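You operate a simulated robot arm through the tools that you are given. There is no shell and no other tool.

Carry out the task below with a simulated two-armed robot. There is one attempt and no reset: what you move stays moved.

Task
Switch off the monitor, the clamp lamp and the socket strip, then pull the purple plug.
Fine: monitor button, purple lamp switch and strip switch off before the plug is pulled; stand it in the silver plug cup; the other plugs stay in; keep off the hot lamp head; harm nothing.

Only the result counts: the job must be done as asked and must still hold three seconds after the hand-in. Knocking over, shifting, dropping, spilling or breaking anything else fails it.

Robot
Two 7-joint arms with fingered hands on one trunk that stands fixed in place. Base frame: the origin is at the foot of the trunk, x ahead of it, y to its left, z up. Lengths are in mm, angles in rad, forces in N, time in s.
The left shoulder is at [70, 166, 1093], the right one opposite. With the tool pointing down near the work surface each hand reaches from about 100 to 960 mm from the base axis, measured 20 degrees to its own side. Payload 4.1 kg a hand.
The TCP of each hand is the grasp point between the finger pads, 32 mm short of the fingertips. In the tool frame z runs along the fingers and y along their closing line. The gripper opens to 108 mm. The gripper's body begins 38 mm behind the TCP. The gripper is a hand of 4 fingers: y runs from the thumb to the fingers, the wrist lies at [-16, -108, -186] in the tool frame, and closing takes about 1.5 s.
Orientation is that of the tool frame in the base frame, as a unit quaternion [x, y, z, w]. With the fingers straight down and the wrist toward the robot, the tool's x, y and z point along [0, 1, 0], [1, 0, 0] and [0, 0, -1] of the base frame.

Tools
- The arms move only by the tool move_arm. It takes "left_moves", "right_moves" or both (then of equal length, played together; a hand with none holds still); each is a list of rows, each a list of 6 numbers: the turn, a rotation vector about the base's x, y, z in units of 4 degrees (1.0 is 4 degrees), then the shift along the base's x, y, z in units of 40 mm (1.0 is 40 mm). In form: [[wx, wy, wz, dx, dy, dz], ...]. A call has 1 to 20 rows; each row shifts and turns the commanded pose from where the row before left it. "left_hand" and "right_hand" are, for a hand that has rows, the closure, from 0 (fully open) to 1 (shut), set as the call begins (left out, the last holds). A call with a number of a shift or a turn outside -1 to 1 is refused whole. Rows are played at 5 a second. More than 50 mm and 0.15 rad between two rows, or a gripper value outside its range, and nothing of the call is played. Where a pose cannot be reached the arm comes as near as it can. A force on the tool above 40 N (or 10 N above the force at the start of the call, whichever is more), or a blocked arm, ends the call early, and 0.2 s more pass. The fingers move at their own pace (about 45 mm/s each) and stop on an object; they squeeze with about 33 N. The grip force told is the motor's: it shows also when the fingers shut on nothing. Time passes only in rows, and 0.2 s behind the last, so rows that do not move let the fingers close. The reply holds the time, the measured pose of the TCP, the force on the tool along the base axes, the opening and the grip force, in the units named above and with some noise, with the torque about the TCP (base axes, N m) and any sound that the robot's microphone picked up.
- Cameras (640 x 400 px; columns grow to the right, rows downward): "scene" is now at [126.9, 40.7, 1316.4]; the picture's right is [0.46, -0.89, 0.00], its down [-0.54, -0.28, -0.80] and it looks along [0.70, 0.37, -0.61] (base axes); focal length 350 px, centre (320, 200). "left" rides on the left gripper at [-64, -93, -132] in its tool frame; the picture's right is [-0.80, -0.28, 0.53], its down [0.55, -0.71, 0.45] and it looks along [0.25, 0.65, 0.72] (tool axes); focal length 247 px, centre (320, 200). "right" rides on the right gripper at [64, -93, -132] in its tool frame; the picture's right is [-0.80, 0.28, -0.53], its down [-0.55, -0.71, 0.45] and it looks along [-0.25, 0.65, 0.72] (tool axes); focal length 247 px, centre (320, 200). There is no depth. A picture from a camera that has moved, and an enlarged one, comes with that camera's place and axes in the base frame and with its lens.
- camera(camera): a new picture of that camera. No time passes.
- lift_body(by): slides the trunk up (or, below 0, down) by that many mm; the arms and the scene camera ride with it, the base frame stays. It gives what a move gives, with no picture.
- finger_targets(index, middle, ring, thumb_bend, hand): sets how far each is bent, from 0 (flat) to 1 (curled in); at 0.3 the hand is open as for a grip, at 0.7 the pads meet at the TCP. One left out holds its place. A second passes; each finger stops where it meets its share of the squeeze, and holds until it gets a number again. A gripper value or a shape takes the hand back. It gives what a move gives, with no picture; readings hold the bend of each and the force on the fingers (four entries, about 0 where the hand has none), thumb and palm.
- set_grasp(shape, hand): the hand has 4 fingers and takes this shape, open, in about a second: jaw (thumb against the fingers, like two jaws); tri (thumb and two fingers); tip (a fingertip pinch); poke (one finger out to press); point (the index stretched); flat (the hand flat); cup (the hand cupped); fist (a fist). The gripper value then closes the fingers along that shape, each until it touches; the sizes above hold for jaw. It gives what a move gives, with no picture.
- aim_head(pan, tilt): turns the head with the scene camera to pan (to the left, within 1.501 rad either way) and tilt (down, from -0.506 to 1.204), counted from straight ahead of the robot. It gives what a move gives.
- inspect(camera, box): a new picture of the part [left, top, right, bottom] of that camera's present view, enlarged. No time passes.
- finish_job(): hands the job in; it is judged then, once.

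Places have to be worked out from the pictures, the camera data and where the tool is seen. Open the grippers and draw the arms clear of the work before you hand the job in, unless the task says otherwise.

The tools are called after "Emit:" as name(argument=value, ...) on one line, values as JSON. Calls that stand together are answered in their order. move_arm: Moves the arms, as the interface text tells. Its arguments: {"type":"object","properties":{"left_moves":{"type":"array"},"left_hand":{"type":"number"},"right_moves":{"type":"array"},"right_hand":{"type":"number"}},"required":[]} The other tools are called the same way: lift_body (by) slides the trunk up or down; set_grasp (shape, hand) gives the hand a shape; finger_targets (index, middle, ring, thumb_bend, hand) moves the fingers one by one; aim_head (pan, tilt) turns the head that bears the scene camera; camera (camera) takes a picture; inspect (camera, box) takes an enlarged picture of a part of a camera's view; finish_job () hands the job in.

At the start:

```text
time: 0.0
left_tcp_pos: [443.4, 507.1, 1072.6]
left_ee_rot: [0.707, 0.707, 0.0, 0.0]
left_wrist_force: [0.5, -0.4, -0.4]
left_moment: [-0.02, 0.01, 0.0]
left_finger_gap: 107.5
left_grip_force: 0.0
left_shape: jaw
left_bend: [0.3, 0.3, 0.3, 0.3]
left_finger forces: [0.1, 0.1, 0.0, 0.1, 0.0, 0.0]
right_tcp_pos: [603.8, -7.5, 1095.2]
right_ee_rot: [0.706, 0.708, 0.0, 0.001]
right_wrist_force: [-0.5, -0.5, 0.2]
right_moment: [-0.02, -0.02, 0.01]
right_finger_gap: 107.6
right_grip_force: 0.2
right_shape: jaw
right_bend: [0.3, 0.3, 0.3, 0.3]
right_finger forces: [0.1, 0.0, 0.0, 0.1, 0.0, 0.1]
trunk travel left (down, up): [-600.0, 340.0]
head pan, tilt: [0.482, 0.651]
```

scene: 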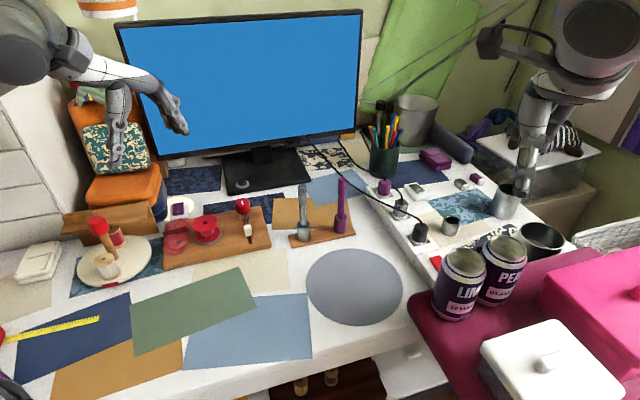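
right: 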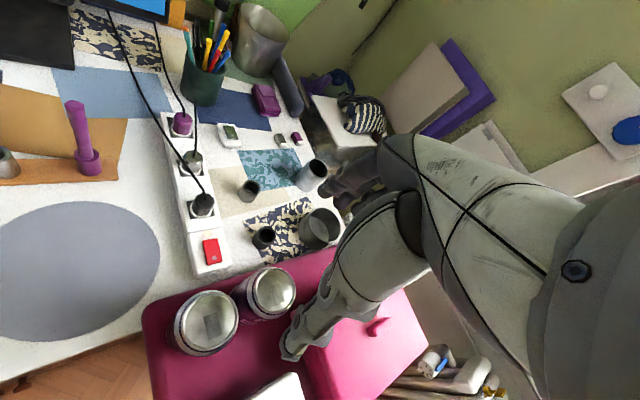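
left: 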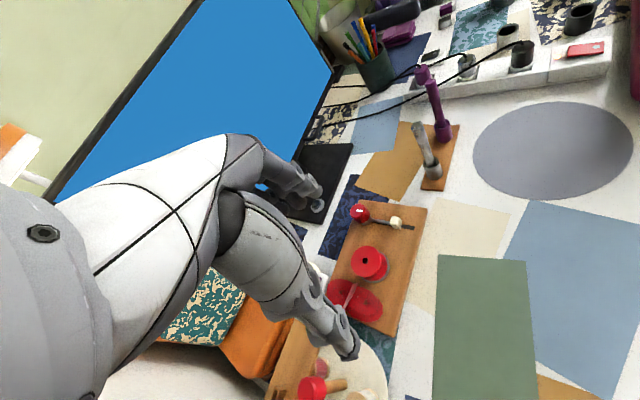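

I start by looking closely at the scene before moving anything: the strip, the monitor edge and the lamp.

Emit:
inspect(camera="scene", box=[340, 120, 580, 280])

Emit:
inspect(camera="scene", box=[60, 0, 380, 200])

Emit:
inspect(camera="right", box=[150, 80, 350, 280])

Emit:
inspect(camera="scene", box=[60, 160, 380, 300])

```text
2.50 times, centred on (460, 200) of scene
camera zoom: at [126.9, 40.7, 1316.4], right [0.46, -0.89, 0.0], down [-0.54, -0.28, -0.8], along [0.7, 0.37, -0.61], focal length 876 px, centre (-30, 200)
```

zoom: 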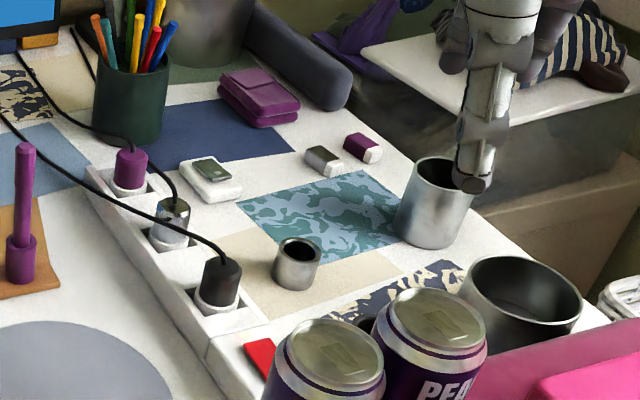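

```text
2.00 times, centred on (220, 100) of scene
camera zoom: at [126.9, 40.7, 1316.4], right [0.46, -0.89, 0.0], down [-0.54, -0.28, -0.8], along [0.7, 0.37, -0.61], focal length 701 px, centre (520, 400)
```

zoom: 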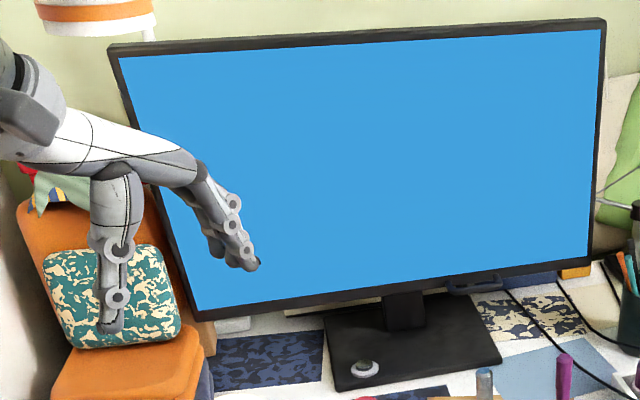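

```text
2.00 times, centred on (250, 180) of right
camera zoom: at [511.2, 58.6, 1226.2], right [0.28, -0.8, 0.53], down [-0.71, -0.55, -0.45], along [0.65, -0.25, -0.72], focal length 494 px, centre (460, 240)
```

zoom: 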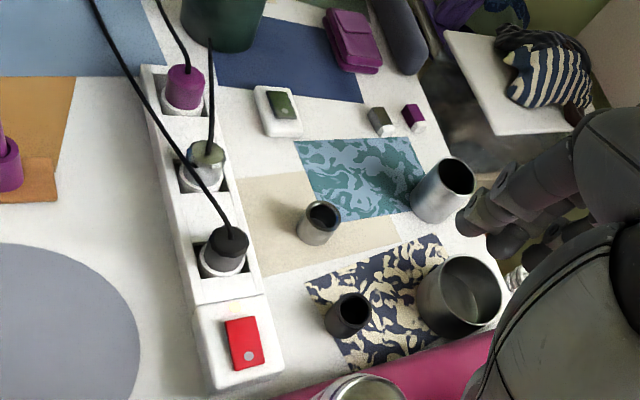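

```text
2.00 times, centred on (220, 230) of scene
camera zoom: at [126.9, 40.7, 1316.4], right [0.46, -0.89, 0.0], down [-0.54, -0.28, -0.8], along [0.7, 0.37, -0.61], focal length 701 px, centre (520, 140)
```

zoom: 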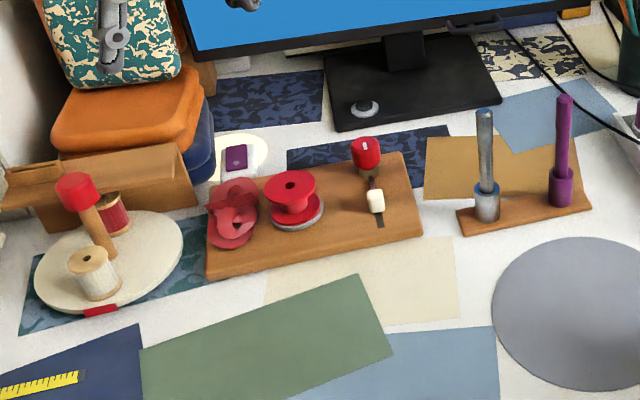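

I'll turn the head to see the rest of the scene, especially the lamp and its switch, before any arm moves.

Emit:
aim_head(pan=0.9, tilt=0.3)

Emit:
camera(camera="scene")

```text
time: 0.9
left_tcp_pos: [443.6, 505.9, 1072.5]
left_ee_rot: [0.707, 0.707, 0.0, 0.0]
left_wrist_force: [-0.2, 0.0, -0.1]
left_moment: [-0.04, 0.02, 0.0]
left_finger_gap: 107.5
left_grip_force: 0.1
left_shape: jaw
left_bend: [0.3, 0.3, 0.3, 0.3]
left_finger forces: [0.0, 0.0, 0.0, 0.0, 0.1, 0.0]
right_tcp_pos: [603.7, -7.2, 1094.3]
right_ee_rot: [0.707, 0.708, 0.0, 0.001]
right_wrist_force: [1.2, -0.5, -0.5]
right_moment: [0.0, -0.05, 0.0]
right_finger_gap: 107.9
right_grip_force: 0.0
right_shape: jaw
right_bend: [0.3, 0.3, 0.3, 0.3]
right_finger forces: [0.1, 0.1, 0.0, 0.0, 0.0, 0.0]
trunk travel left (down, up): [-600.0, 340.0]
head pan, tilt: [0.901, 0.3]
```

```text
taken
camera scene: at [108.1, 73.5, 1348.2], right [0.78, -0.62, 0.0], down [-0.18, -0.23, -0.95], along [0.59, 0.75, -0.3], focal length 350 px, centre (320, 200)
```

scene: 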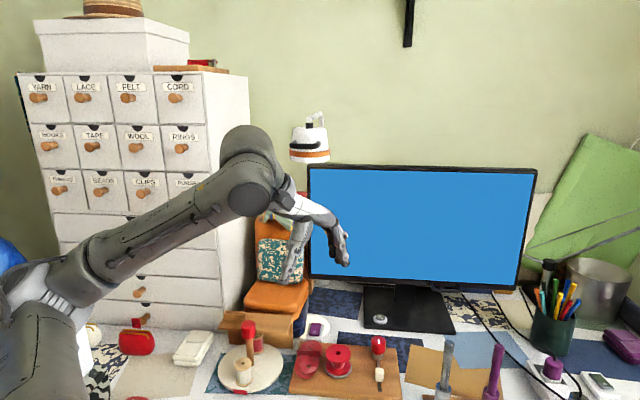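

The clamp lamp head seems to hang above the left end of the monitor. I zoom on it and on the switch below.

Emit:
inspect(camera="scene", box=[220, 100, 380, 200])

Emit:
inspect(camera="scene", box=[220, 270, 460, 400])

Emit:
inspect(camera="scene", box=[440, 240, 640, 400])

Emit:
aim_head(pan=-0.1, tilt=0.6)

Emit:
camera(camera="scene")

```text
4.00 times, centred on (300, 150) of scene
camera zoom: at [108.1, 73.5, 1348.2], right [0.78, -0.62, 0.0], down [-0.18, -0.23, -0.95], along [0.59, 0.75, -0.3], focal length 1402 px, centre (400, 400)
```

zoom: 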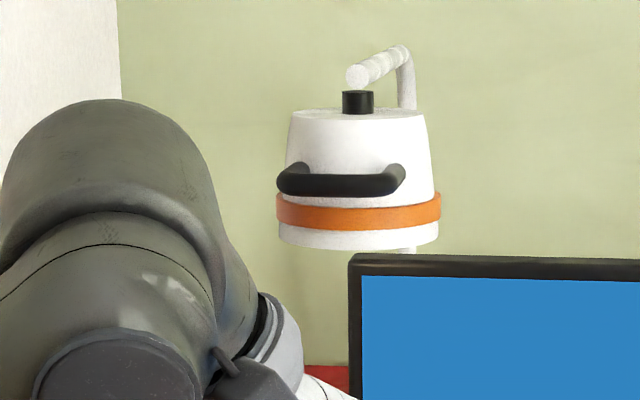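

```text
2.67 times, centred on (340, 335) of scene
camera zoom: at [108.1, 73.5, 1348.2], right [0.78, -0.62, 0.0], down [-0.18, -0.23, -0.95], along [0.59, 0.75, -0.3], focal length 935 px, centre (267, -160)
```

zoom: 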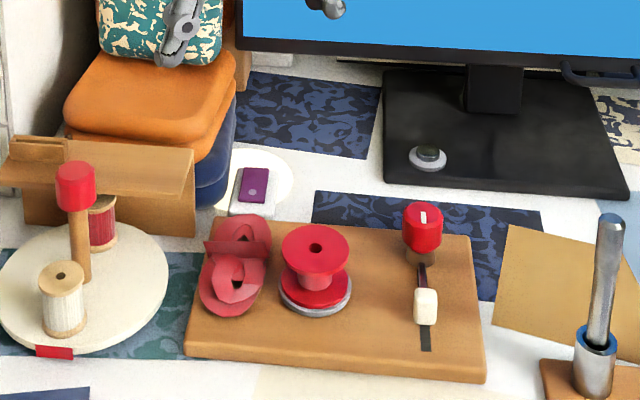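

```text
2.50 times, centred on (540, 320) of scene
camera zoom: at [108.1, 73.5, 1348.2], right [0.78, -0.62, 0.0], down [-0.18, -0.23, -0.95], along [0.59, 0.75, -0.3], focal length 876 px, centre (-230, -100)
```

zoom: 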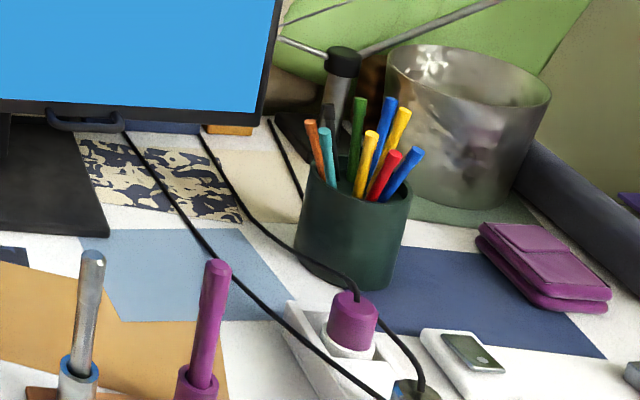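

```text
time: 2.1
left_tcp_pos: [442.3, 506.6, 1074.0]
left_ee_rot: [0.707, 0.707, 0.0, 0.0]
left_wrist_force: [-0.6, 0.0, -1.0]
left_moment: [0.02, -0.01, 0.03]
left_finger_gap: 107.7
left_grip_force: 0.1
left_shape: jaw
left_bend: [0.3, 0.3, 0.3, 0.3]
left_finger forces: [0.0, 0.0, 0.1, 0.0, 0.0, 0.1]
right_tcp_pos: [602.9, -7.0, 1095.4]
right_ee_rot: [0.707, 0.707, 0.0, -0.001]
right_wrist_force: [0.3, 0.3, -1.1]
right_moment: [-0.02, 0.01, -0.01]
right_finger_gap: 107.7
right_grip_force: 0.0
right_shape: jaw
right_bend: [0.3, 0.3, 0.3, 0.3]
right_finger forces: [0.0, 0.1, 0.1, 0.0, 0.1, 0.0]
trunk travel left (down, up): [-600.0, 340.0]
head pan, tilt: [-0.099, 0.6]
```

```text
taken
camera scene: at [138.0, -8.3, 1320.8], right [-0.1, -1.0, 0.0], down [-0.56, 0.06, -0.83], along [0.82, -0.08, -0.56], focal length 350 px, centre (320, 200)
```

scene: 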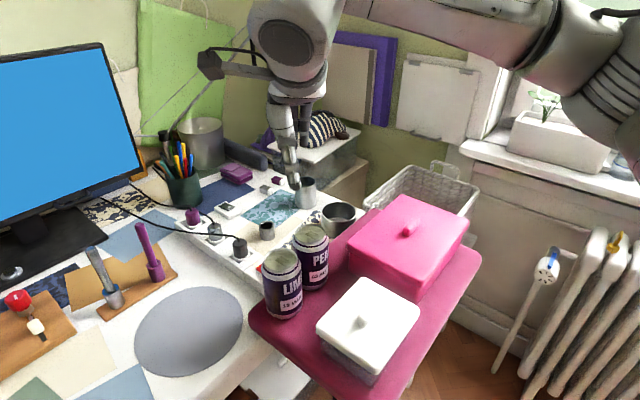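

There is an articulated lamp behind the right arm as well. I zoom in on it before deciding which is the clamp lamp.

Emit:
inspect(camera="scene", box=[130, 0, 350, 140])

Emit:
inspect(camera="scene", box=[160, 140, 380, 280])

Emit:
aim_head(pan=0.2, tilt=0.1)

Emit:
camera(camera="scene")

```text
2.86 times, centred on (240, 70) of scene
camera zoom: at [138.0, -8.3, 1320.8], right [-0.1, -1.0, 0.0], down [-0.56, 0.06, -0.83], along [0.82, -0.08, -0.56], focal length 1001 px, centre (549, 571)
```

zoom: 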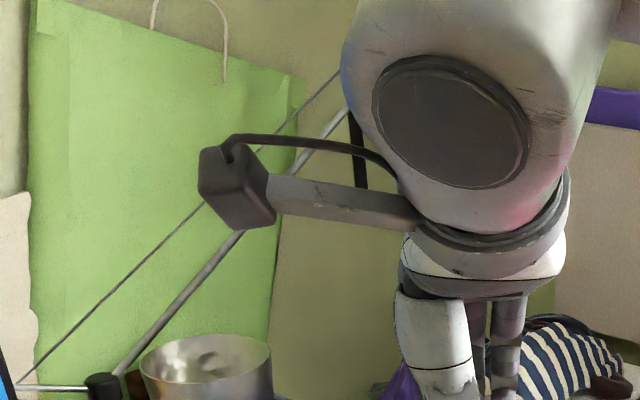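

```text
2.86 times, centred on (270, 210) of scene
camera zoom: at [138.0, -8.3, 1320.8], right [-0.1, -1.0, 0.0], down [-0.56, 0.06, -0.83], along [0.82, -0.08, -0.56], focal length 1001 px, centre (463, 171)
```

zoom: 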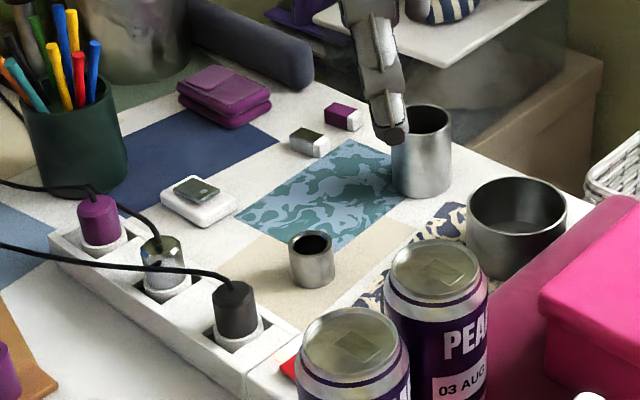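

```text
time: 3.1
left_tcp_pos: [443.0, 506.6, 1072.3]
left_ee_rot: [0.707, 0.707, 0.0, -0.001]
left_wrist_force: [0.2, -0.3, 0.6]
left_moment: [0.02, 0.0, 0.0]
left_finger_gap: 107.7
left_grip_force: 0.0
left_shape: jaw
left_bend: [0.3, 0.3, 0.3, 0.3]
left_finger forces: [0.1, 0.1, 0.1, 0.0, 0.0, 0.0]
right_tcp_pos: [603.9, -6.9, 1094.6]
right_ee_rot: [0.707, 0.708, 0.001, -0.001]
right_wrist_force: [0.3, -0.7, 0.0]
right_moment: [0.01, 0.01, -0.04]
right_finger_gap: 107.6
right_grip_force: 0.1
right_shape: jaw
right_bend: [0.3, 0.3, 0.3, 0.3]
right_finger forces: [0.1, 0.0, 0.0, 0.0, 0.0, 0.0]
trunk travel left (down, up): [-600.0, 340.0]
head pan, tilt: [0.201, 0.099]
```

```text
taken
camera scene: at [140.3, 18.7, 1366.8], right [0.2, -0.98, 0.0], down [-0.1, -0.02, -0.99], along [0.97, 0.2, -0.1], focal length 350 px, centre (320, 200)
```

scene: 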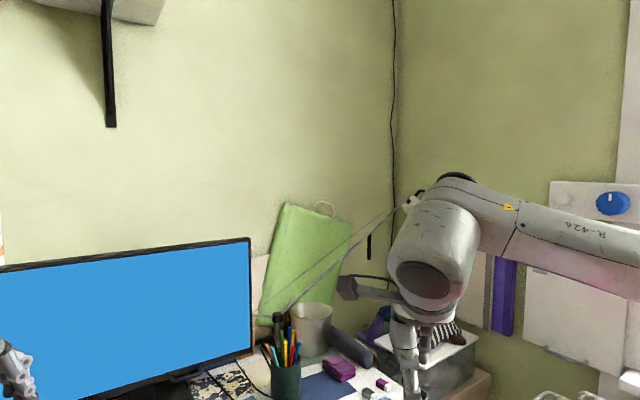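

The black box is the right hand's own camera, but thin rods rise behind the right arm. I draw the right arm back a little at the same height to see what is behind it.

Emit:
move_arm(right_moves=[[0, 0, 0, -1, 0, 0], [0, 0, 0, -1, 0, 0], [0, 0, 0, -1, 0, 0], [0, 0, 0, -1, 0, 0], [0, 0, 0, -1, 0, 0]])

Emit:
camera(camera="scene")

Emit:
camera(camera="right")

```text
time: 4.3
left_tcp_pos: [442.3, 507.8, 1072.7]
left_ee_rot: [0.707, 0.707, 0.001, 0.0]
left_wrist_force: [-1.3, 0.2, 0.2]
left_moment: [-0.02, -0.02, 0.0]
left_finger_gap: 107.9
left_grip_force: 0.0
left_shape: jaw
left_bend: [0.3, 0.3, 0.3, 0.3]
left_finger forces: [0.0, 0.1, 0.1, 0.1, 0.0, 0.0]
right_tcp_pos: [404.1, -7.5, 1097.7]
right_ee_rot: [0.707, 0.707, 0.0, 0.0]
right_wrist_force: [0.2, -0.3, 0.1]
right_moment: [-0.03, -0.02, 0.0]
right_finger_gap: 107.9
right_grip_force: 0.1
right_shape: jaw
right_bend: [0.3, 0.3, 0.3, 0.3]
right_finger forces: [0.0, 0.0, 0.0, 0.0, 0.0, 0.0]
trunk travel left (down, up): [-600.0, 340.0]
head pan, tilt: [0.201, 0.099]
```

```text
taken
camera scene: at [139.4, 19.4, 1367.0], right [0.2, -0.98, 0.0], down [-0.1, -0.02, -1.0], along [0.98, 0.2, -0.1], focal length 350 px, centre (320, 200)
```

scene: 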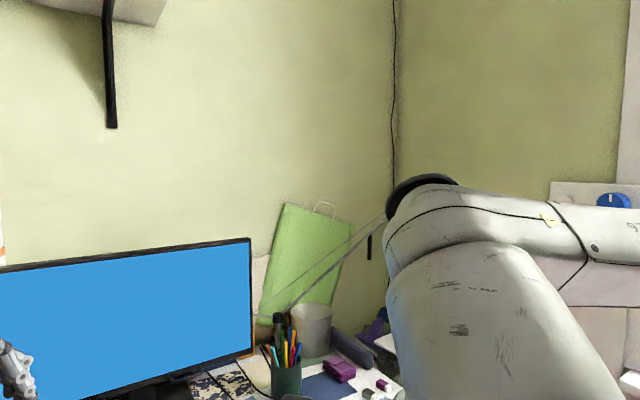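

```text
taken
camera right: at [311.0, 58.0, 1227.8], right [0.28, -0.8, 0.53], down [-0.71, -0.55, -0.45], along [0.65, -0.25, -0.72], focal length 247 px, centre (320, 200)
```

right: 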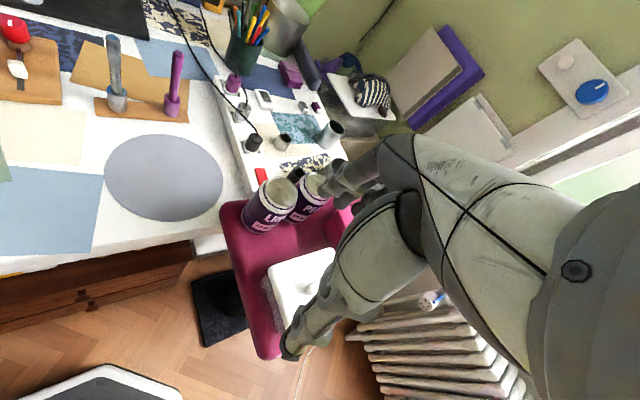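

A dark round disc, maybe a lamp head, is still hidden behind the right arm. I move the right arm further to the right to see it.

Emit:
move_arm(right_moves=[[0, 0, 0, -0.5, -1, 0], [0, 0, 0, -0.5, -1, 0], [0, 0, 0, -0.5, -1, 0], [0, 0, 0, 0, -1, 0], [0, 0, 0, 0, -1, 0], [0, 0, 0, 0, -1, 0], [0, 0, 0, 0, -1, 0]])

Emit:
camera(camera="scene")

```text
time: 5.9
left_tcp_pos: [441.3, 506.6, 1074.9]
left_ee_rot: [0.706, 0.708, 0.001, -0.001]
left_wrist_force: [-0.6, -0.5, -0.7]
left_moment: [0.03, -0.04, -0.01]
left_finger_gap: 107.8
left_grip_force: 0.1
left_shape: jaw
left_bend: [0.3, 0.3, 0.3, 0.3]
left_finger forces: [0.1, 0.0, 0.0, 0.1, 0.1, 0.0]
right_tcp_pos: [341.5, -289.8, 1096.5]
right_ee_rot: [0.706, 0.708, 0.001, 0.001]
right_wrist_force: [-0.1, -0.7, 0.2]
right_moment: [0.01, 0.01, -0.01]
right_finger_gap: 107.8
right_grip_force: 0.0
right_shape: jaw
right_bend: [0.3, 0.3, 0.3, 0.3]
right_finger forces: [0.0, 0.0, 0.0, 0.0, 0.0, 0.0]
trunk travel left (down, up): [-600.0, 340.0]
head pan, tilt: [0.201, 0.099]
```

```text
taken
camera scene: at [138.3, 16.9, 1367.2], right [0.2, -0.98, 0.0], down [-0.1, -0.02, -1.0], along [0.97, 0.2, -0.1], focal length 350 px, centre (320, 200)
```

scene: 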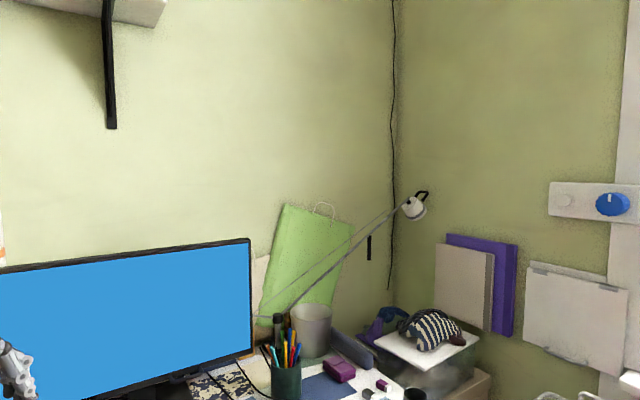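

Emit:
inspect(camera="scene", box=[230, 180, 450, 320])

Emit:
aim_head(pan=0.25, tilt=0.62)

Emit:
camera(camera="scene")

Emit:
inspect(camera="scene", box=[280, 80, 480, 205])

Emit:
inspect(camera="scene", box=[240, 180, 480, 330])

```text
2.86 times, centred on (340, 250) of scene
camera zoom: at [138.3, 16.9, 1367.2], right [0.2, -0.98, 0.0], down [-0.1, -0.02, -1.0], along [0.97, 0.2, -0.1], focal length 1001 px, centre (263, 57)
```

zoom: 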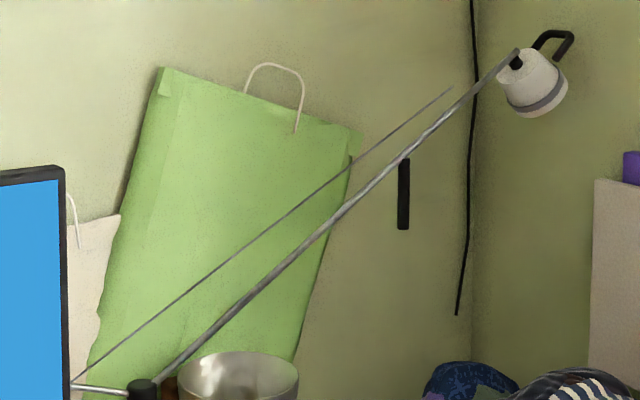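

```text
time: 6.8
left_tcp_pos: [443.2, 507.1, 1073.7]
left_ee_rot: [0.707, 0.707, 0.0, 0.001]
left_wrist_force: [-0.7, 0.6, -0.3]
left_moment: [-0.02, 0.02, 0.01]
left_finger_gap: 107.8
left_grip_force: 0.1
left_shape: jaw
left_bend: [0.3, 0.3, 0.3, 0.3]
left_finger forces: [0.0, 0.1, 0.0, 0.0, 0.1, 0.0]
right_tcp_pos: [342.1, -286.6, 1095.9]
right_ee_rot: [0.706, 0.708, 0.0, 0.0]
right_wrist_force: [0.0, -0.9, 0.3]
right_moment: [-0.02, 0.0, -0.02]
right_finger_gap: 107.8
right_grip_force: 0.1
right_shape: jaw
right_bend: [0.3, 0.3, 0.3, 0.3]
right_finger forces: [0.0, 0.1, 0.0, 0.0, 0.0, 0.0]
trunk travel left (down, up): [-600.0, 340.0]
head pan, tilt: [0.25, 0.62]
```

```text
taken
camera scene: at [134.8, 21.7, 1319.2], right [0.25, -0.97, 0.0], down [-0.56, -0.14, -0.81], along [0.79, 0.2, -0.58], focal length 350 px, centre (320, 200)
```

scene: 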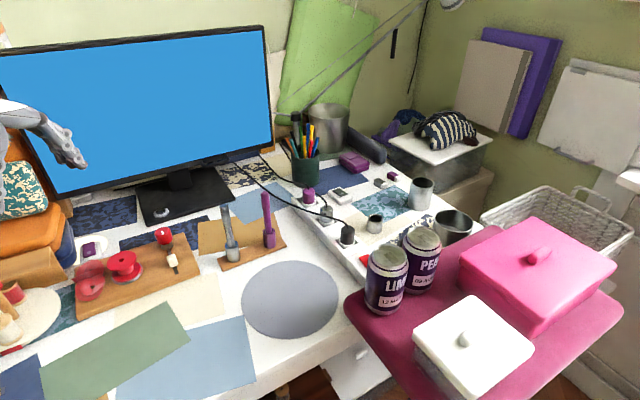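

```text
3.20 times, centred on (380, 142) of scene
camera zoom: at [134.8, 21.7, 1319.2], right [0.25, -0.97, 0.0], down [-0.56, -0.14, -0.81], along [0.79, 0.2, -0.58], focal length 1122 px, centre (128, 384)
```

zoom: 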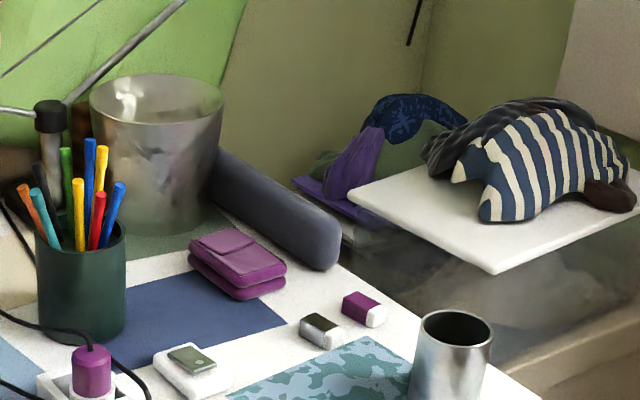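

```text
2.67 times, centred on (360, 255) of scene
camera zoom: at [134.8, 21.7, 1319.2], right [0.25, -0.97, 0.0], down [-0.56, -0.14, -0.81], along [0.79, 0.2, -0.58], focal length 935 px, centre (213, 53)
```

zoom: 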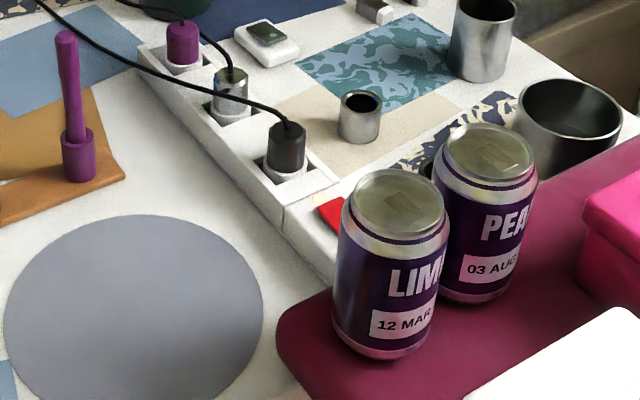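

Two lamps: an orange-banded one by the monitor's left end, and an articulated one at the right; the purple rocker lies on the desk at about (566, 677). I set the left hand to poke and look at where the finger sits.

Emit:
set_grasp(hand="left", shape="poke")

Emit:
camera(camera="left")

Emit:
aim_head(pan=0.8, tilt=0.6)

Emit:
camera(camera="scene")

```text
time: 7.7
left_tcp_pos: [442.9, 505.9, 1072.5]
left_ee_rot: [0.707, 0.707, 0.0, 0.0]
left_wrist_force: [-0.5, -0.3, -0.3]
left_moment: [0.02, 0.0, 0.0]
left_finger_gap: 0.2
left_grip_force: 0.0
left_shape: poke
left_bend: [0.7, 0.7, 0.99, 1.0]
left_finger forces: [0.1, 0.1, 0.0, 0.1, 0.1, 0.1]
right_tcp_pos: [343.0, -287.3, 1096.5]
right_ee_rot: [0.707, 0.707, 0.0, 0.0]
right_wrist_force: [0.2, 0.7, -0.9]
right_moment: [0.01, 0.0, -0.02]
right_finger_gap: 107.8
right_grip_force: 0.0
right_shape: jaw
right_bend: [0.3, 0.3, 0.3, 0.3]
right_finger forces: [0.0, 0.0, 0.0, 0.1, 0.1, 0.0]
trunk travel left (down, up): [-600.0, 340.0]
head pan, tilt: [0.25, 0.62]
```

```text
taken
camera left: at [350.0, 443.0, 1205.0], right [-0.28, -0.8, -0.53], down [-0.71, 0.55, -0.45], along [0.65, 0.25, -0.72], focal length 247 px, centre (320, 200)
```

left: 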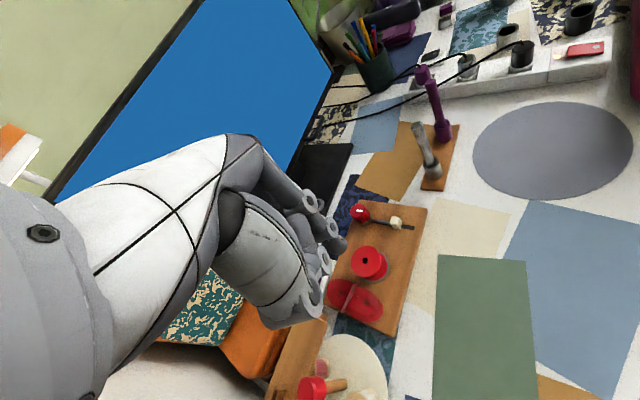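

```text
time: 8.7
left_tcp_pos: [442.9, 507.4, 1073.0]
left_ee_rot: [0.707, 0.708, 0.0, -0.001]
left_wrist_force: [0.5, 0.6, -0.1]
left_moment: [-0.02, -0.02, 0.02]
left_finger_gap: 0.0
left_grip_force: 0.0
left_shape: poke
left_bend: [0.7, 0.7, 0.99, 1.0]
left_finger forces: [0.0, 0.0, 0.0, 0.0, 0.0, 0.0]
right_tcp_pos: [343.4, -287.2, 1097.4]
right_ee_rot: [0.707, 0.707, 0.0, 0.0]
right_wrist_force: [0.3, -0.8, -0.4]
right_moment: [-0.01, -0.03, 0.03]
right_finger_gap: 107.4
right_grip_force: 0.0
right_shape: jaw
right_bend: [0.3, 0.3, 0.3, 0.3]
right_finger forces: [0.0, 0.0, 0.1, 0.1, 0.0, 0.0]
trunk travel left (down, up): [-600.0, 340.0]
head pan, tilt: [0.799, 0.6]
```

```text
taken
camera scene: at [111.6, 63.6, 1320.8], right [0.72, -0.7, 0.0], down [-0.39, -0.4, -0.82], along [0.58, 0.59, -0.57], focal length 350 px, centre (320, 200)
```

scene: 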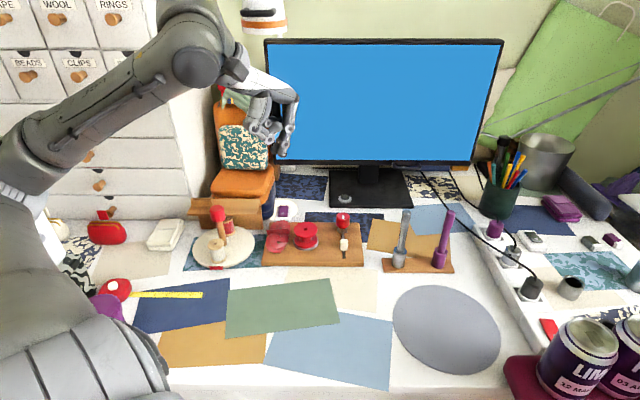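

I zoom in on the hand's poke shape and the desk objects for their places.

Emit:
inspect(camera="left", box=[200, 140, 400, 340])

Emit:
inspect(camera="scene", box=[180, 60, 340, 180])

Emit:
inspect(camera="scene", box=[180, 160, 460, 300])

Emit:
inspect(camera="scene", box=[440, 180, 640, 340])

```text
2.00 times, centred on (300, 240) of left
camera zoom: at [350.1, 443.0, 1205.0], right [-0.28, -0.8, -0.53], down [-0.71, 0.55, -0.45], along [0.65, 0.25, -0.72], focal length 494 px, centre (360, 120)
```

zoom: 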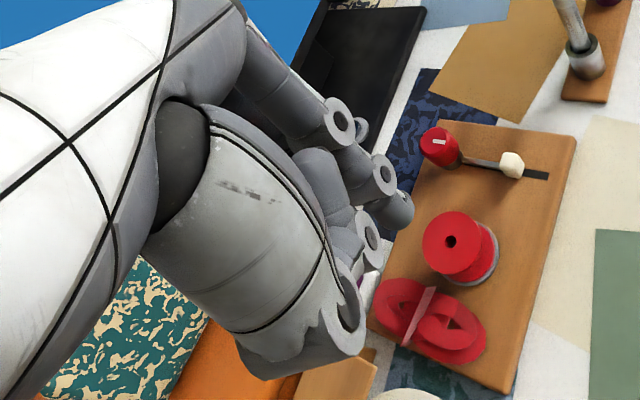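

```text
3.33 times, centred on (260, 120) of scene
camera zoom: at [111.6, 63.6, 1320.8], right [0.72, -0.7, 0.0], down [-0.39, -0.4, -0.82], along [0.58, 0.59, -0.57], focal length 1168 px, centre (520, 467)
```

zoom: 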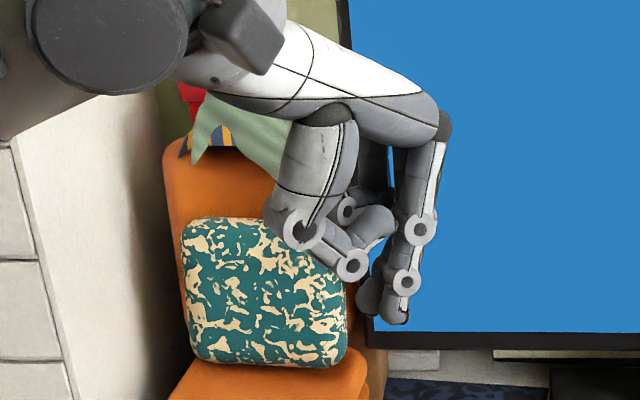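

```text
2.29 times, centred on (320, 230) of scene
camera zoom: at [111.6, 63.6, 1320.8], right [0.72, -0.7, 0.0], down [-0.39, -0.4, -0.82], along [0.58, 0.59, -0.57], focal length 801 px, centre (320, 131)
```

zoom: 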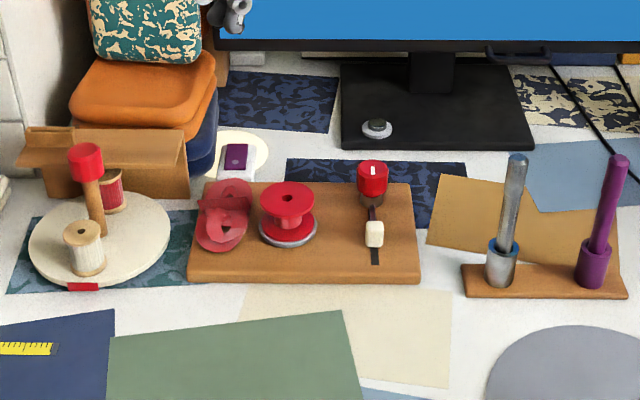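

```text
2.50 times, centred on (540, 260) of scene
camera zoom: at [111.6, 63.6, 1320.8], right [0.72, -0.7, 0.0], down [-0.39, -0.4, -0.82], along [0.58, 0.59, -0.57], focal length 876 px, centre (-230, 50)
```

zoom: 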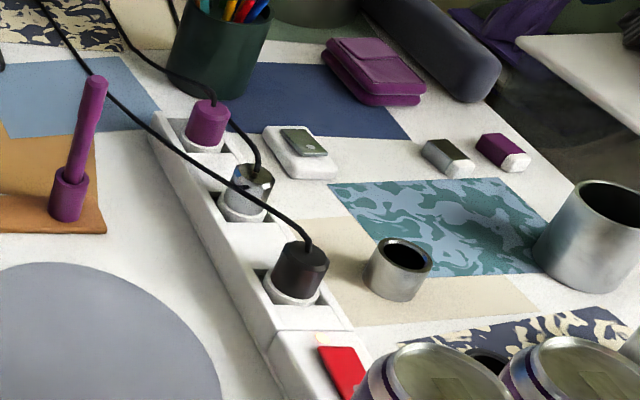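

The bright pool around the purple rocker suggests the orange-banded lamp is the one it serves; I need to know where its hot head is. I draw the left arm back a bit to triangulate it with the left camera.

Emit:
move_arm(left_moves=[[0, 0, 0, -1, 0, 0], [0, 0, 0, -1, 0, 0], [0, 0, 0, -1, 0, 0]])

Emit:
camera(camera="left")

Emit:
camera(camera="scene")

```text
time: 9.5
left_tcp_pos: [324.8, 500.1, 1076.2]
left_ee_rot: [0.707, 0.707, 0.002, -0.004]
left_wrist_force: [0.2, -0.1, -1.3]
left_moment: [-0.01, -0.06, -0.01]
left_finger_gap: 0.0
left_grip_force: 0.1
left_shape: poke
left_bend: [0.7, 0.7, 0.99, 1.0]
left_finger forces: [0.0, 0.0, 0.1, 0.1, 0.1, 0.0]
right_tcp_pos: [343.2, -295.5, 1094.3]
right_ee_rot: [0.707, 0.707, 0.002, -0.003]
right_wrist_force: [0.2, -0.2, -0.5]
right_moment: [0.01, -0.02, 0.0]
right_finger_gap: 107.4
right_grip_force: 0.1
right_shape: jaw
right_bend: [0.3, 0.3, 0.3, 0.3]
right_finger forces: [0.0, 0.0, 0.0, 0.0, 0.0, 0.1]
trunk travel left (down, up): [-600.0, 340.0]
head pan, tilt: [0.799, 0.6]
```

```text
taken
camera left: at [233.2, 435.3, 1208.1], right [-0.28, -0.79, -0.54], down [-0.71, 0.55, -0.44], along [0.65, 0.25, -0.72], focal length 247 px, centre (320, 200)
```

left: 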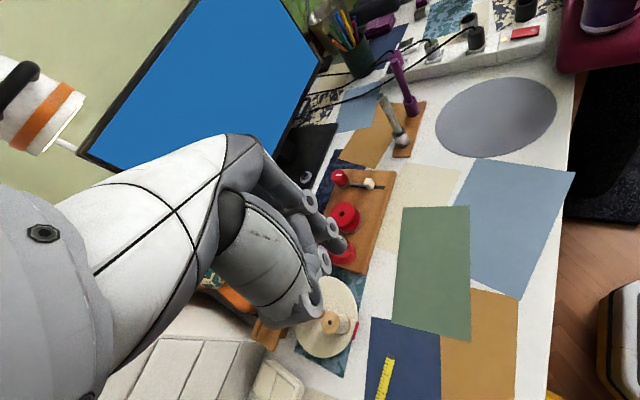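

```text
taken
camera scene: at [113.5, 53.8, 1321.6], right [0.72, -0.7, -0.01], down [-0.4, -0.4, -0.83], along [0.58, 0.59, -0.56], focal length 350 px, centre (320, 200)
```

scene: 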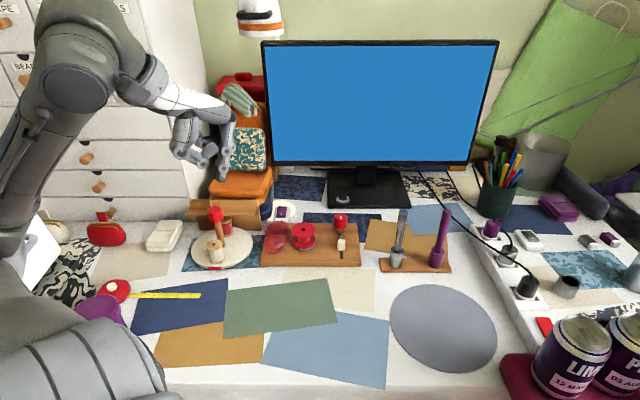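

The orange-banded lamp head comes out at about (607, 729, 1220), right above the switch, so I must stay low there. Now I zoom in on the hand to learn the poke finger's geometry.

Emit:
inspect(camera="scene", box=[130, 70, 270, 200])

Emit:
set_grasp(hand="left", shape="point")

Emit:
inspect(camera="scene", box=[130, 70, 270, 200])

Emit:
inspect(camera="left", box=[200, 120, 400, 320])

```text
3.08 times, centred on (200, 135) of scene
camera zoom: at [113.5, 53.8, 1321.6], right [0.72, -0.7, -0.01], down [-0.4, -0.4, -0.83], along [0.58, 0.59, -0.56], focal length 1078 px, centre (689, 400)
```

zoom: 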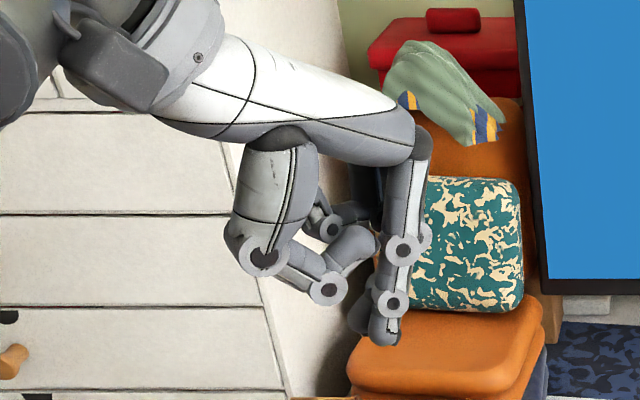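

```text
time: 10.4
left_tcp_pos: [323.8, 509.6, 1071.8]
left_ee_rot: [0.707, 0.707, -0.001, 0.0]
left_wrist_force: [0.5, 1.1, 0.2]
left_moment: [-0.02, 0.03, -0.02]
left_finger_gap: 0.2
left_grip_force: 0.1
left_shape: point
left_bend: [0.19, 1.0, 1.0, 0.99]
left_finger forces: [0.0, 0.0, 0.0, 0.0, 0.0, 0.0]
right_tcp_pos: [342.6, -287.4, 1096.2]
right_ee_rot: [0.707, 0.707, -0.001, 0.0]
right_wrist_force: [-0.3, -0.6, 0.1]
right_moment: [-0.04, -0.02, -0.01]
right_finger_gap: 108.0
right_grip_force: 0.0
right_shape: jaw
right_bend: [0.3, 0.3, 0.3, 0.3]
right_finger forces: [0.0, 0.1, 0.0, 0.0, 0.0, 0.1]
trunk travel left (down, up): [-600.0, 340.0]
head pan, tilt: [0.799, 0.6]
```

```text
3.08 times, centred on (200, 135) of scene
camera zoom: at [111.0, 64.4, 1320.7], right [0.72, -0.7, 0.0], down [-0.39, -0.41, -0.82], along [0.58, 0.59, -0.57], focal length 1078 px, centre (689, 400)
```

zoom: 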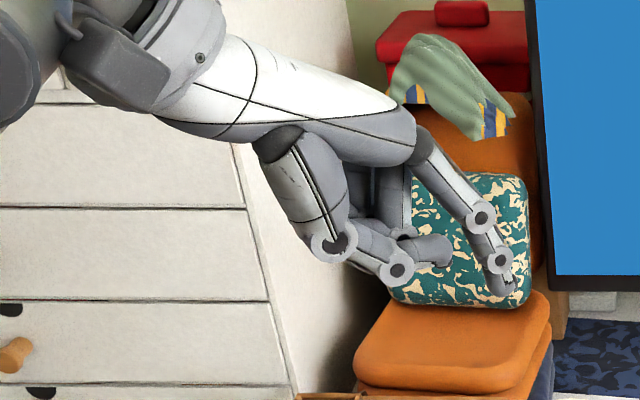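

```text
2.00 times, centred on (300, 220) of left
camera zoom: at [230.9, 445.5, 1204.1], right [-0.28, -0.8, -0.53], down [-0.71, 0.55, -0.45], along [0.65, 0.25, -0.72], focal length 494 px, centre (360, 160)
```

zoom: 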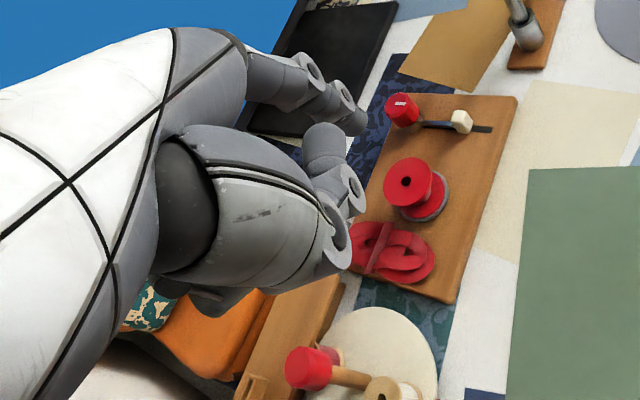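

Zoomed pictures seem to be rendered sharply, so I zoom far in on the two rockers, the monitor button and the plugs with the scene camera.

Emit:
inspect(camera="scene", box=[264, 196, 304, 226])

Emit:
inspect(camera="scene", box=[324, 180, 364, 210])

Emit:
inspect(camera="scene", box=[520, 300, 580, 345])

Emit:
inspect(camera="scene", box=[470, 210, 590, 300])

Emit:
inspect(camera="scene", box=[350, 150, 470, 240])

```text
13.33 times, centred on (284, 211) of scene
camera zoom: at [111.0, 64.4, 1320.7], right [0.72, -0.7, 0.0], down [-0.39, -0.41, -0.82], along [0.58, 0.59, -0.57], focal length 4673 px, centre (800, 53)
```

zoom: 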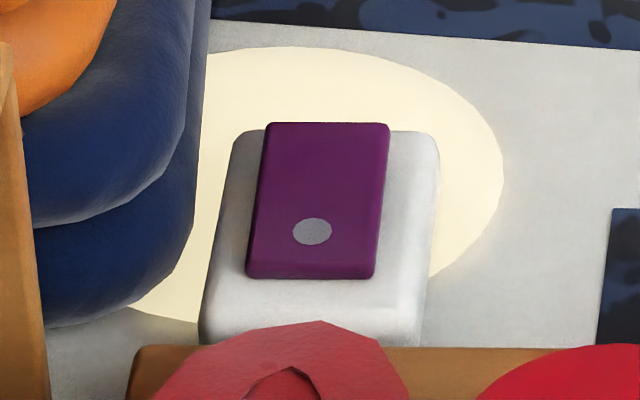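

```text
13.33 times, centred on (344, 195) of scene
camera zoom: at [111.0, 64.4, 1320.7], right [0.72, -0.7, 0.0], down [-0.39, -0.41, -0.82], along [0.58, 0.59, -0.57], focal length 4673 px, centre (0, 267)
```

zoom: 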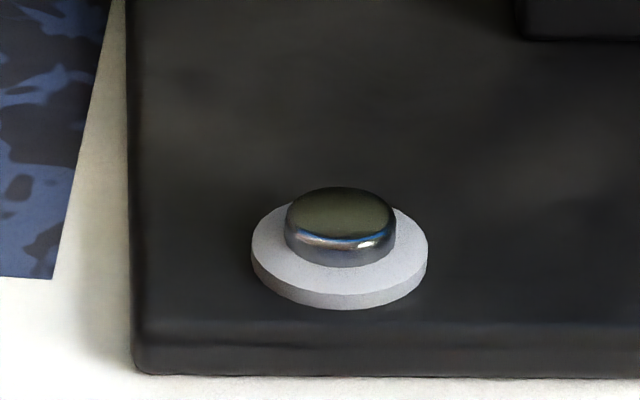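

```text
8.89 times, centred on (550, 322) of scene
camera zoom: at [111.0, 64.4, 1320.7], right [0.72, -0.7, 0.0], down [-0.39, -0.41, -0.82], along [0.58, 0.59, -0.57], focal length 3116 px, centre (-1724, -889)
```

zoom: 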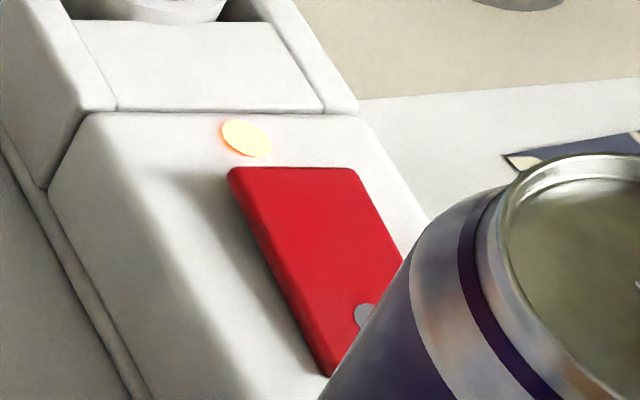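

```text
4.44 times, centred on (530, 255) of scene
camera zoom: at [111.0, 64.4, 1320.7], right [0.72, -0.7, 0.0], down [-0.39, -0.41, -0.82], along [0.58, 0.59, -0.57], focal length 1558 px, centre (-613, -44)
```

zoom: 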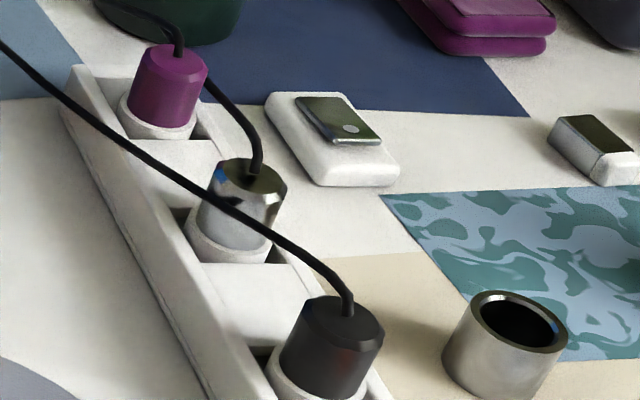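

```text
4.44 times, centred on (410, 195) of scene
camera zoom: at [111.0, 64.4, 1320.7], right [0.72, -0.7, 0.0], down [-0.39, -0.41, -0.82], along [0.58, 0.59, -0.57], focal length 1558 px, centre (-80, 222)
```

zoom: 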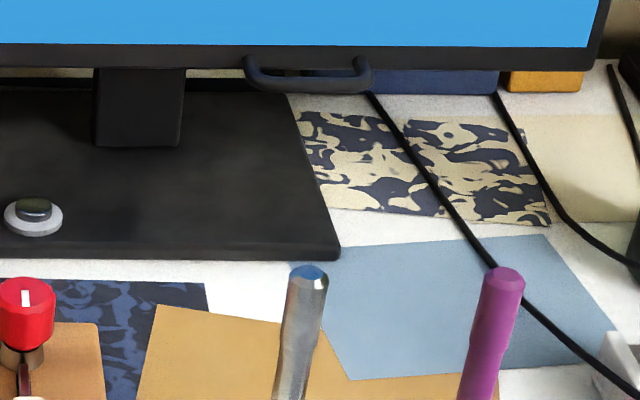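

The strip's pilot light is lit and the pool around the purple rocker is lit too; the rocker's far end looks raised. I now form a single-finger poke with the left index and check its tip.

Emit:
finger_targets(hand="left", index=0.7, middle=1.0, ring=1.0, thumb_bend=1.0)

Emit:
inspect(camera="scene", box=[130, 70, 270, 200])

Emit:
inspect(camera="left", box=[220, 100, 420, 300])

```text
time: 11.4
left_tcp_pos: [323.8, 509.6, 1071.8]
left_ee_rot: [0.707, 0.707, -0.001, -0.001]
left_wrist_force: [0.1, 0.4, 0.6]
left_moment: [-0.02, -0.05, -0.01]
left_finger_gap: 24.2
left_grip_force: 0.2
left_shape: fingers
left_bend: [0.56, 1.0, 1.0, 0.99]
left_finger forces: [0.0, 0.0, 0.0, 0.1, 0.1, 0.1]
right_tcp_pos: [342.7, -287.4, 1096.1]
right_ee_rot: [0.706, 0.708, 0.0, 0.001]
right_wrist_force: [-0.2, -0.1, 0.6]
right_moment: [0.0, 0.02, -0.02]
right_finger_gap: 107.6
right_grip_force: 0.1
right_shape: jaw
right_bend: [0.3, 0.3, 0.3, 0.3]
right_finger forces: [0.0, 0.0, 0.0, 0.0, 0.1, 0.1]
trunk travel left (down, up): [-600.0, 340.0]
head pan, tilt: [0.799, 0.6]
```

```text
3.08 times, centred on (200, 135) of scene
camera zoom: at [111.5, 63.7, 1320.8], right [0.72, -0.7, 0.0], down [-0.39, -0.41, -0.83], along [0.57, 0.59, -0.57], focal length 1078 px, centre (689, 400)
```

zoom: 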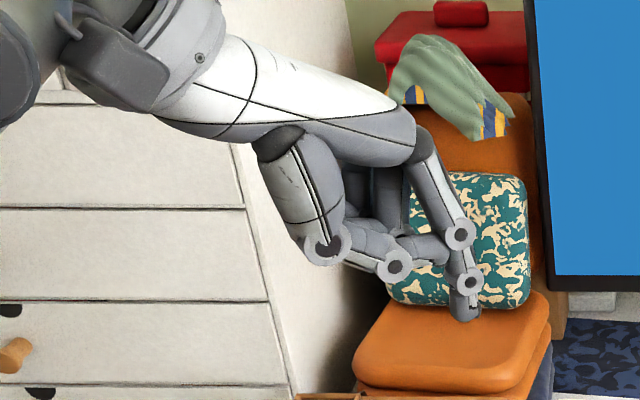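

```text
2.00 times, centred on (320, 200) of left
camera zoom: at [231.2, 444.8, 1204.4], right [-0.28, -0.8, -0.53], down [-0.71, 0.55, -0.45], along [0.65, 0.25, -0.72], focal length 494 px, centre (320, 200)
```

zoom: 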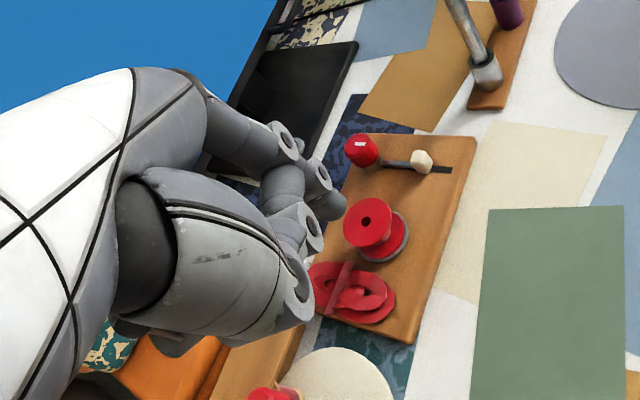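

The index stands at 0.56 so far; I give it another second to see whether it settles.

Emit:
finger_targets(hand="left", index=0.6, thumb_bend=1.0)

Emit:
inspect(camera="scene", box=[160, 100, 260, 180])

Emit:
inspect(camera="left", box=[270, 150, 370, 250])

```text
time: 12.4
left_tcp_pos: [323.9, 509.5, 1071.9]
left_ee_rot: [0.707, 0.708, 0.0, 0.0]
left_wrist_force: [1.0, 0.2, 0.0]
left_moment: [0.01, 0.0, -0.02]
left_finger_gap: 24.8
left_grip_force: 0.0
left_shape: fingers
left_bend: [0.51, 1.0, 1.0, 0.98]
left_finger forces: [0.0, 0.0, 0.0, 0.0, 0.0, 0.1]
right_tcp_pos: [343.4, -287.8, 1096.8]
right_ee_rot: [0.707, 0.708, -0.001, 0.0]
right_wrist_force: [-0.4, 1.0, 0.2]
right_moment: [-0.02, 0.01, 0.03]
right_finger_gap: 107.8
right_grip_force: 0.1
right_shape: jaw
right_bend: [0.3, 0.3, 0.3, 0.3]
right_finger forces: [0.0, 0.1, 0.0, 0.0, 0.1, 0.0]
trunk travel left (down, up): [-600.0, 340.0]
head pan, tilt: [0.799, 0.6]
```

```text
5.00 times, centred on (210, 140) of scene
camera zoom: at [111.5, 63.7, 1320.8], right [0.72, -0.7, 0.0], down [-0.39, -0.41, -0.83], along [0.57, 0.59, -0.56], focal length 1752 px, centre (870, 500)
```

zoom: 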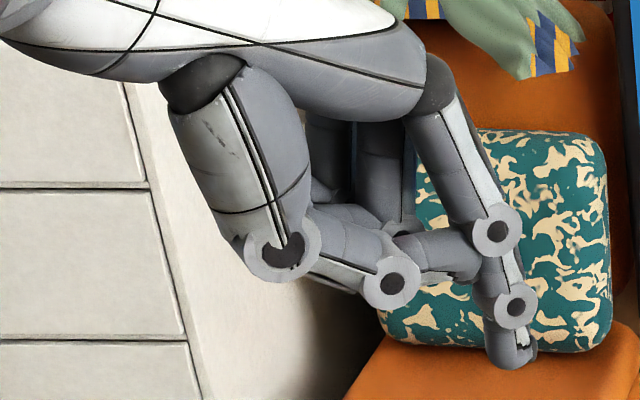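

```text
4.00 times, centred on (320, 200) of left
camera zoom: at [231.3, 444.8, 1204.4], right [-0.28, -0.8, -0.53], down [-0.71, 0.55, -0.45], along [0.65, 0.25, -0.72], focal length 988 px, centre (320, 200)
```

zoom: 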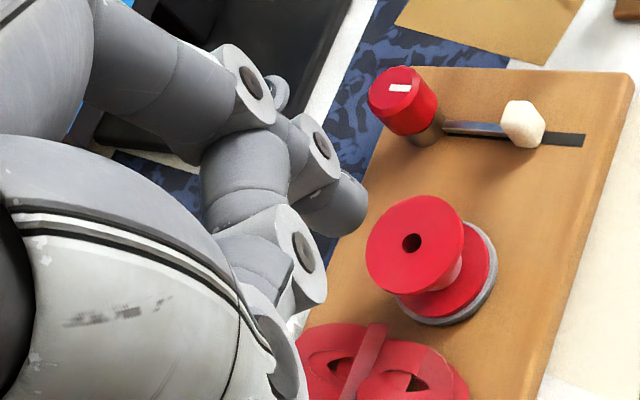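

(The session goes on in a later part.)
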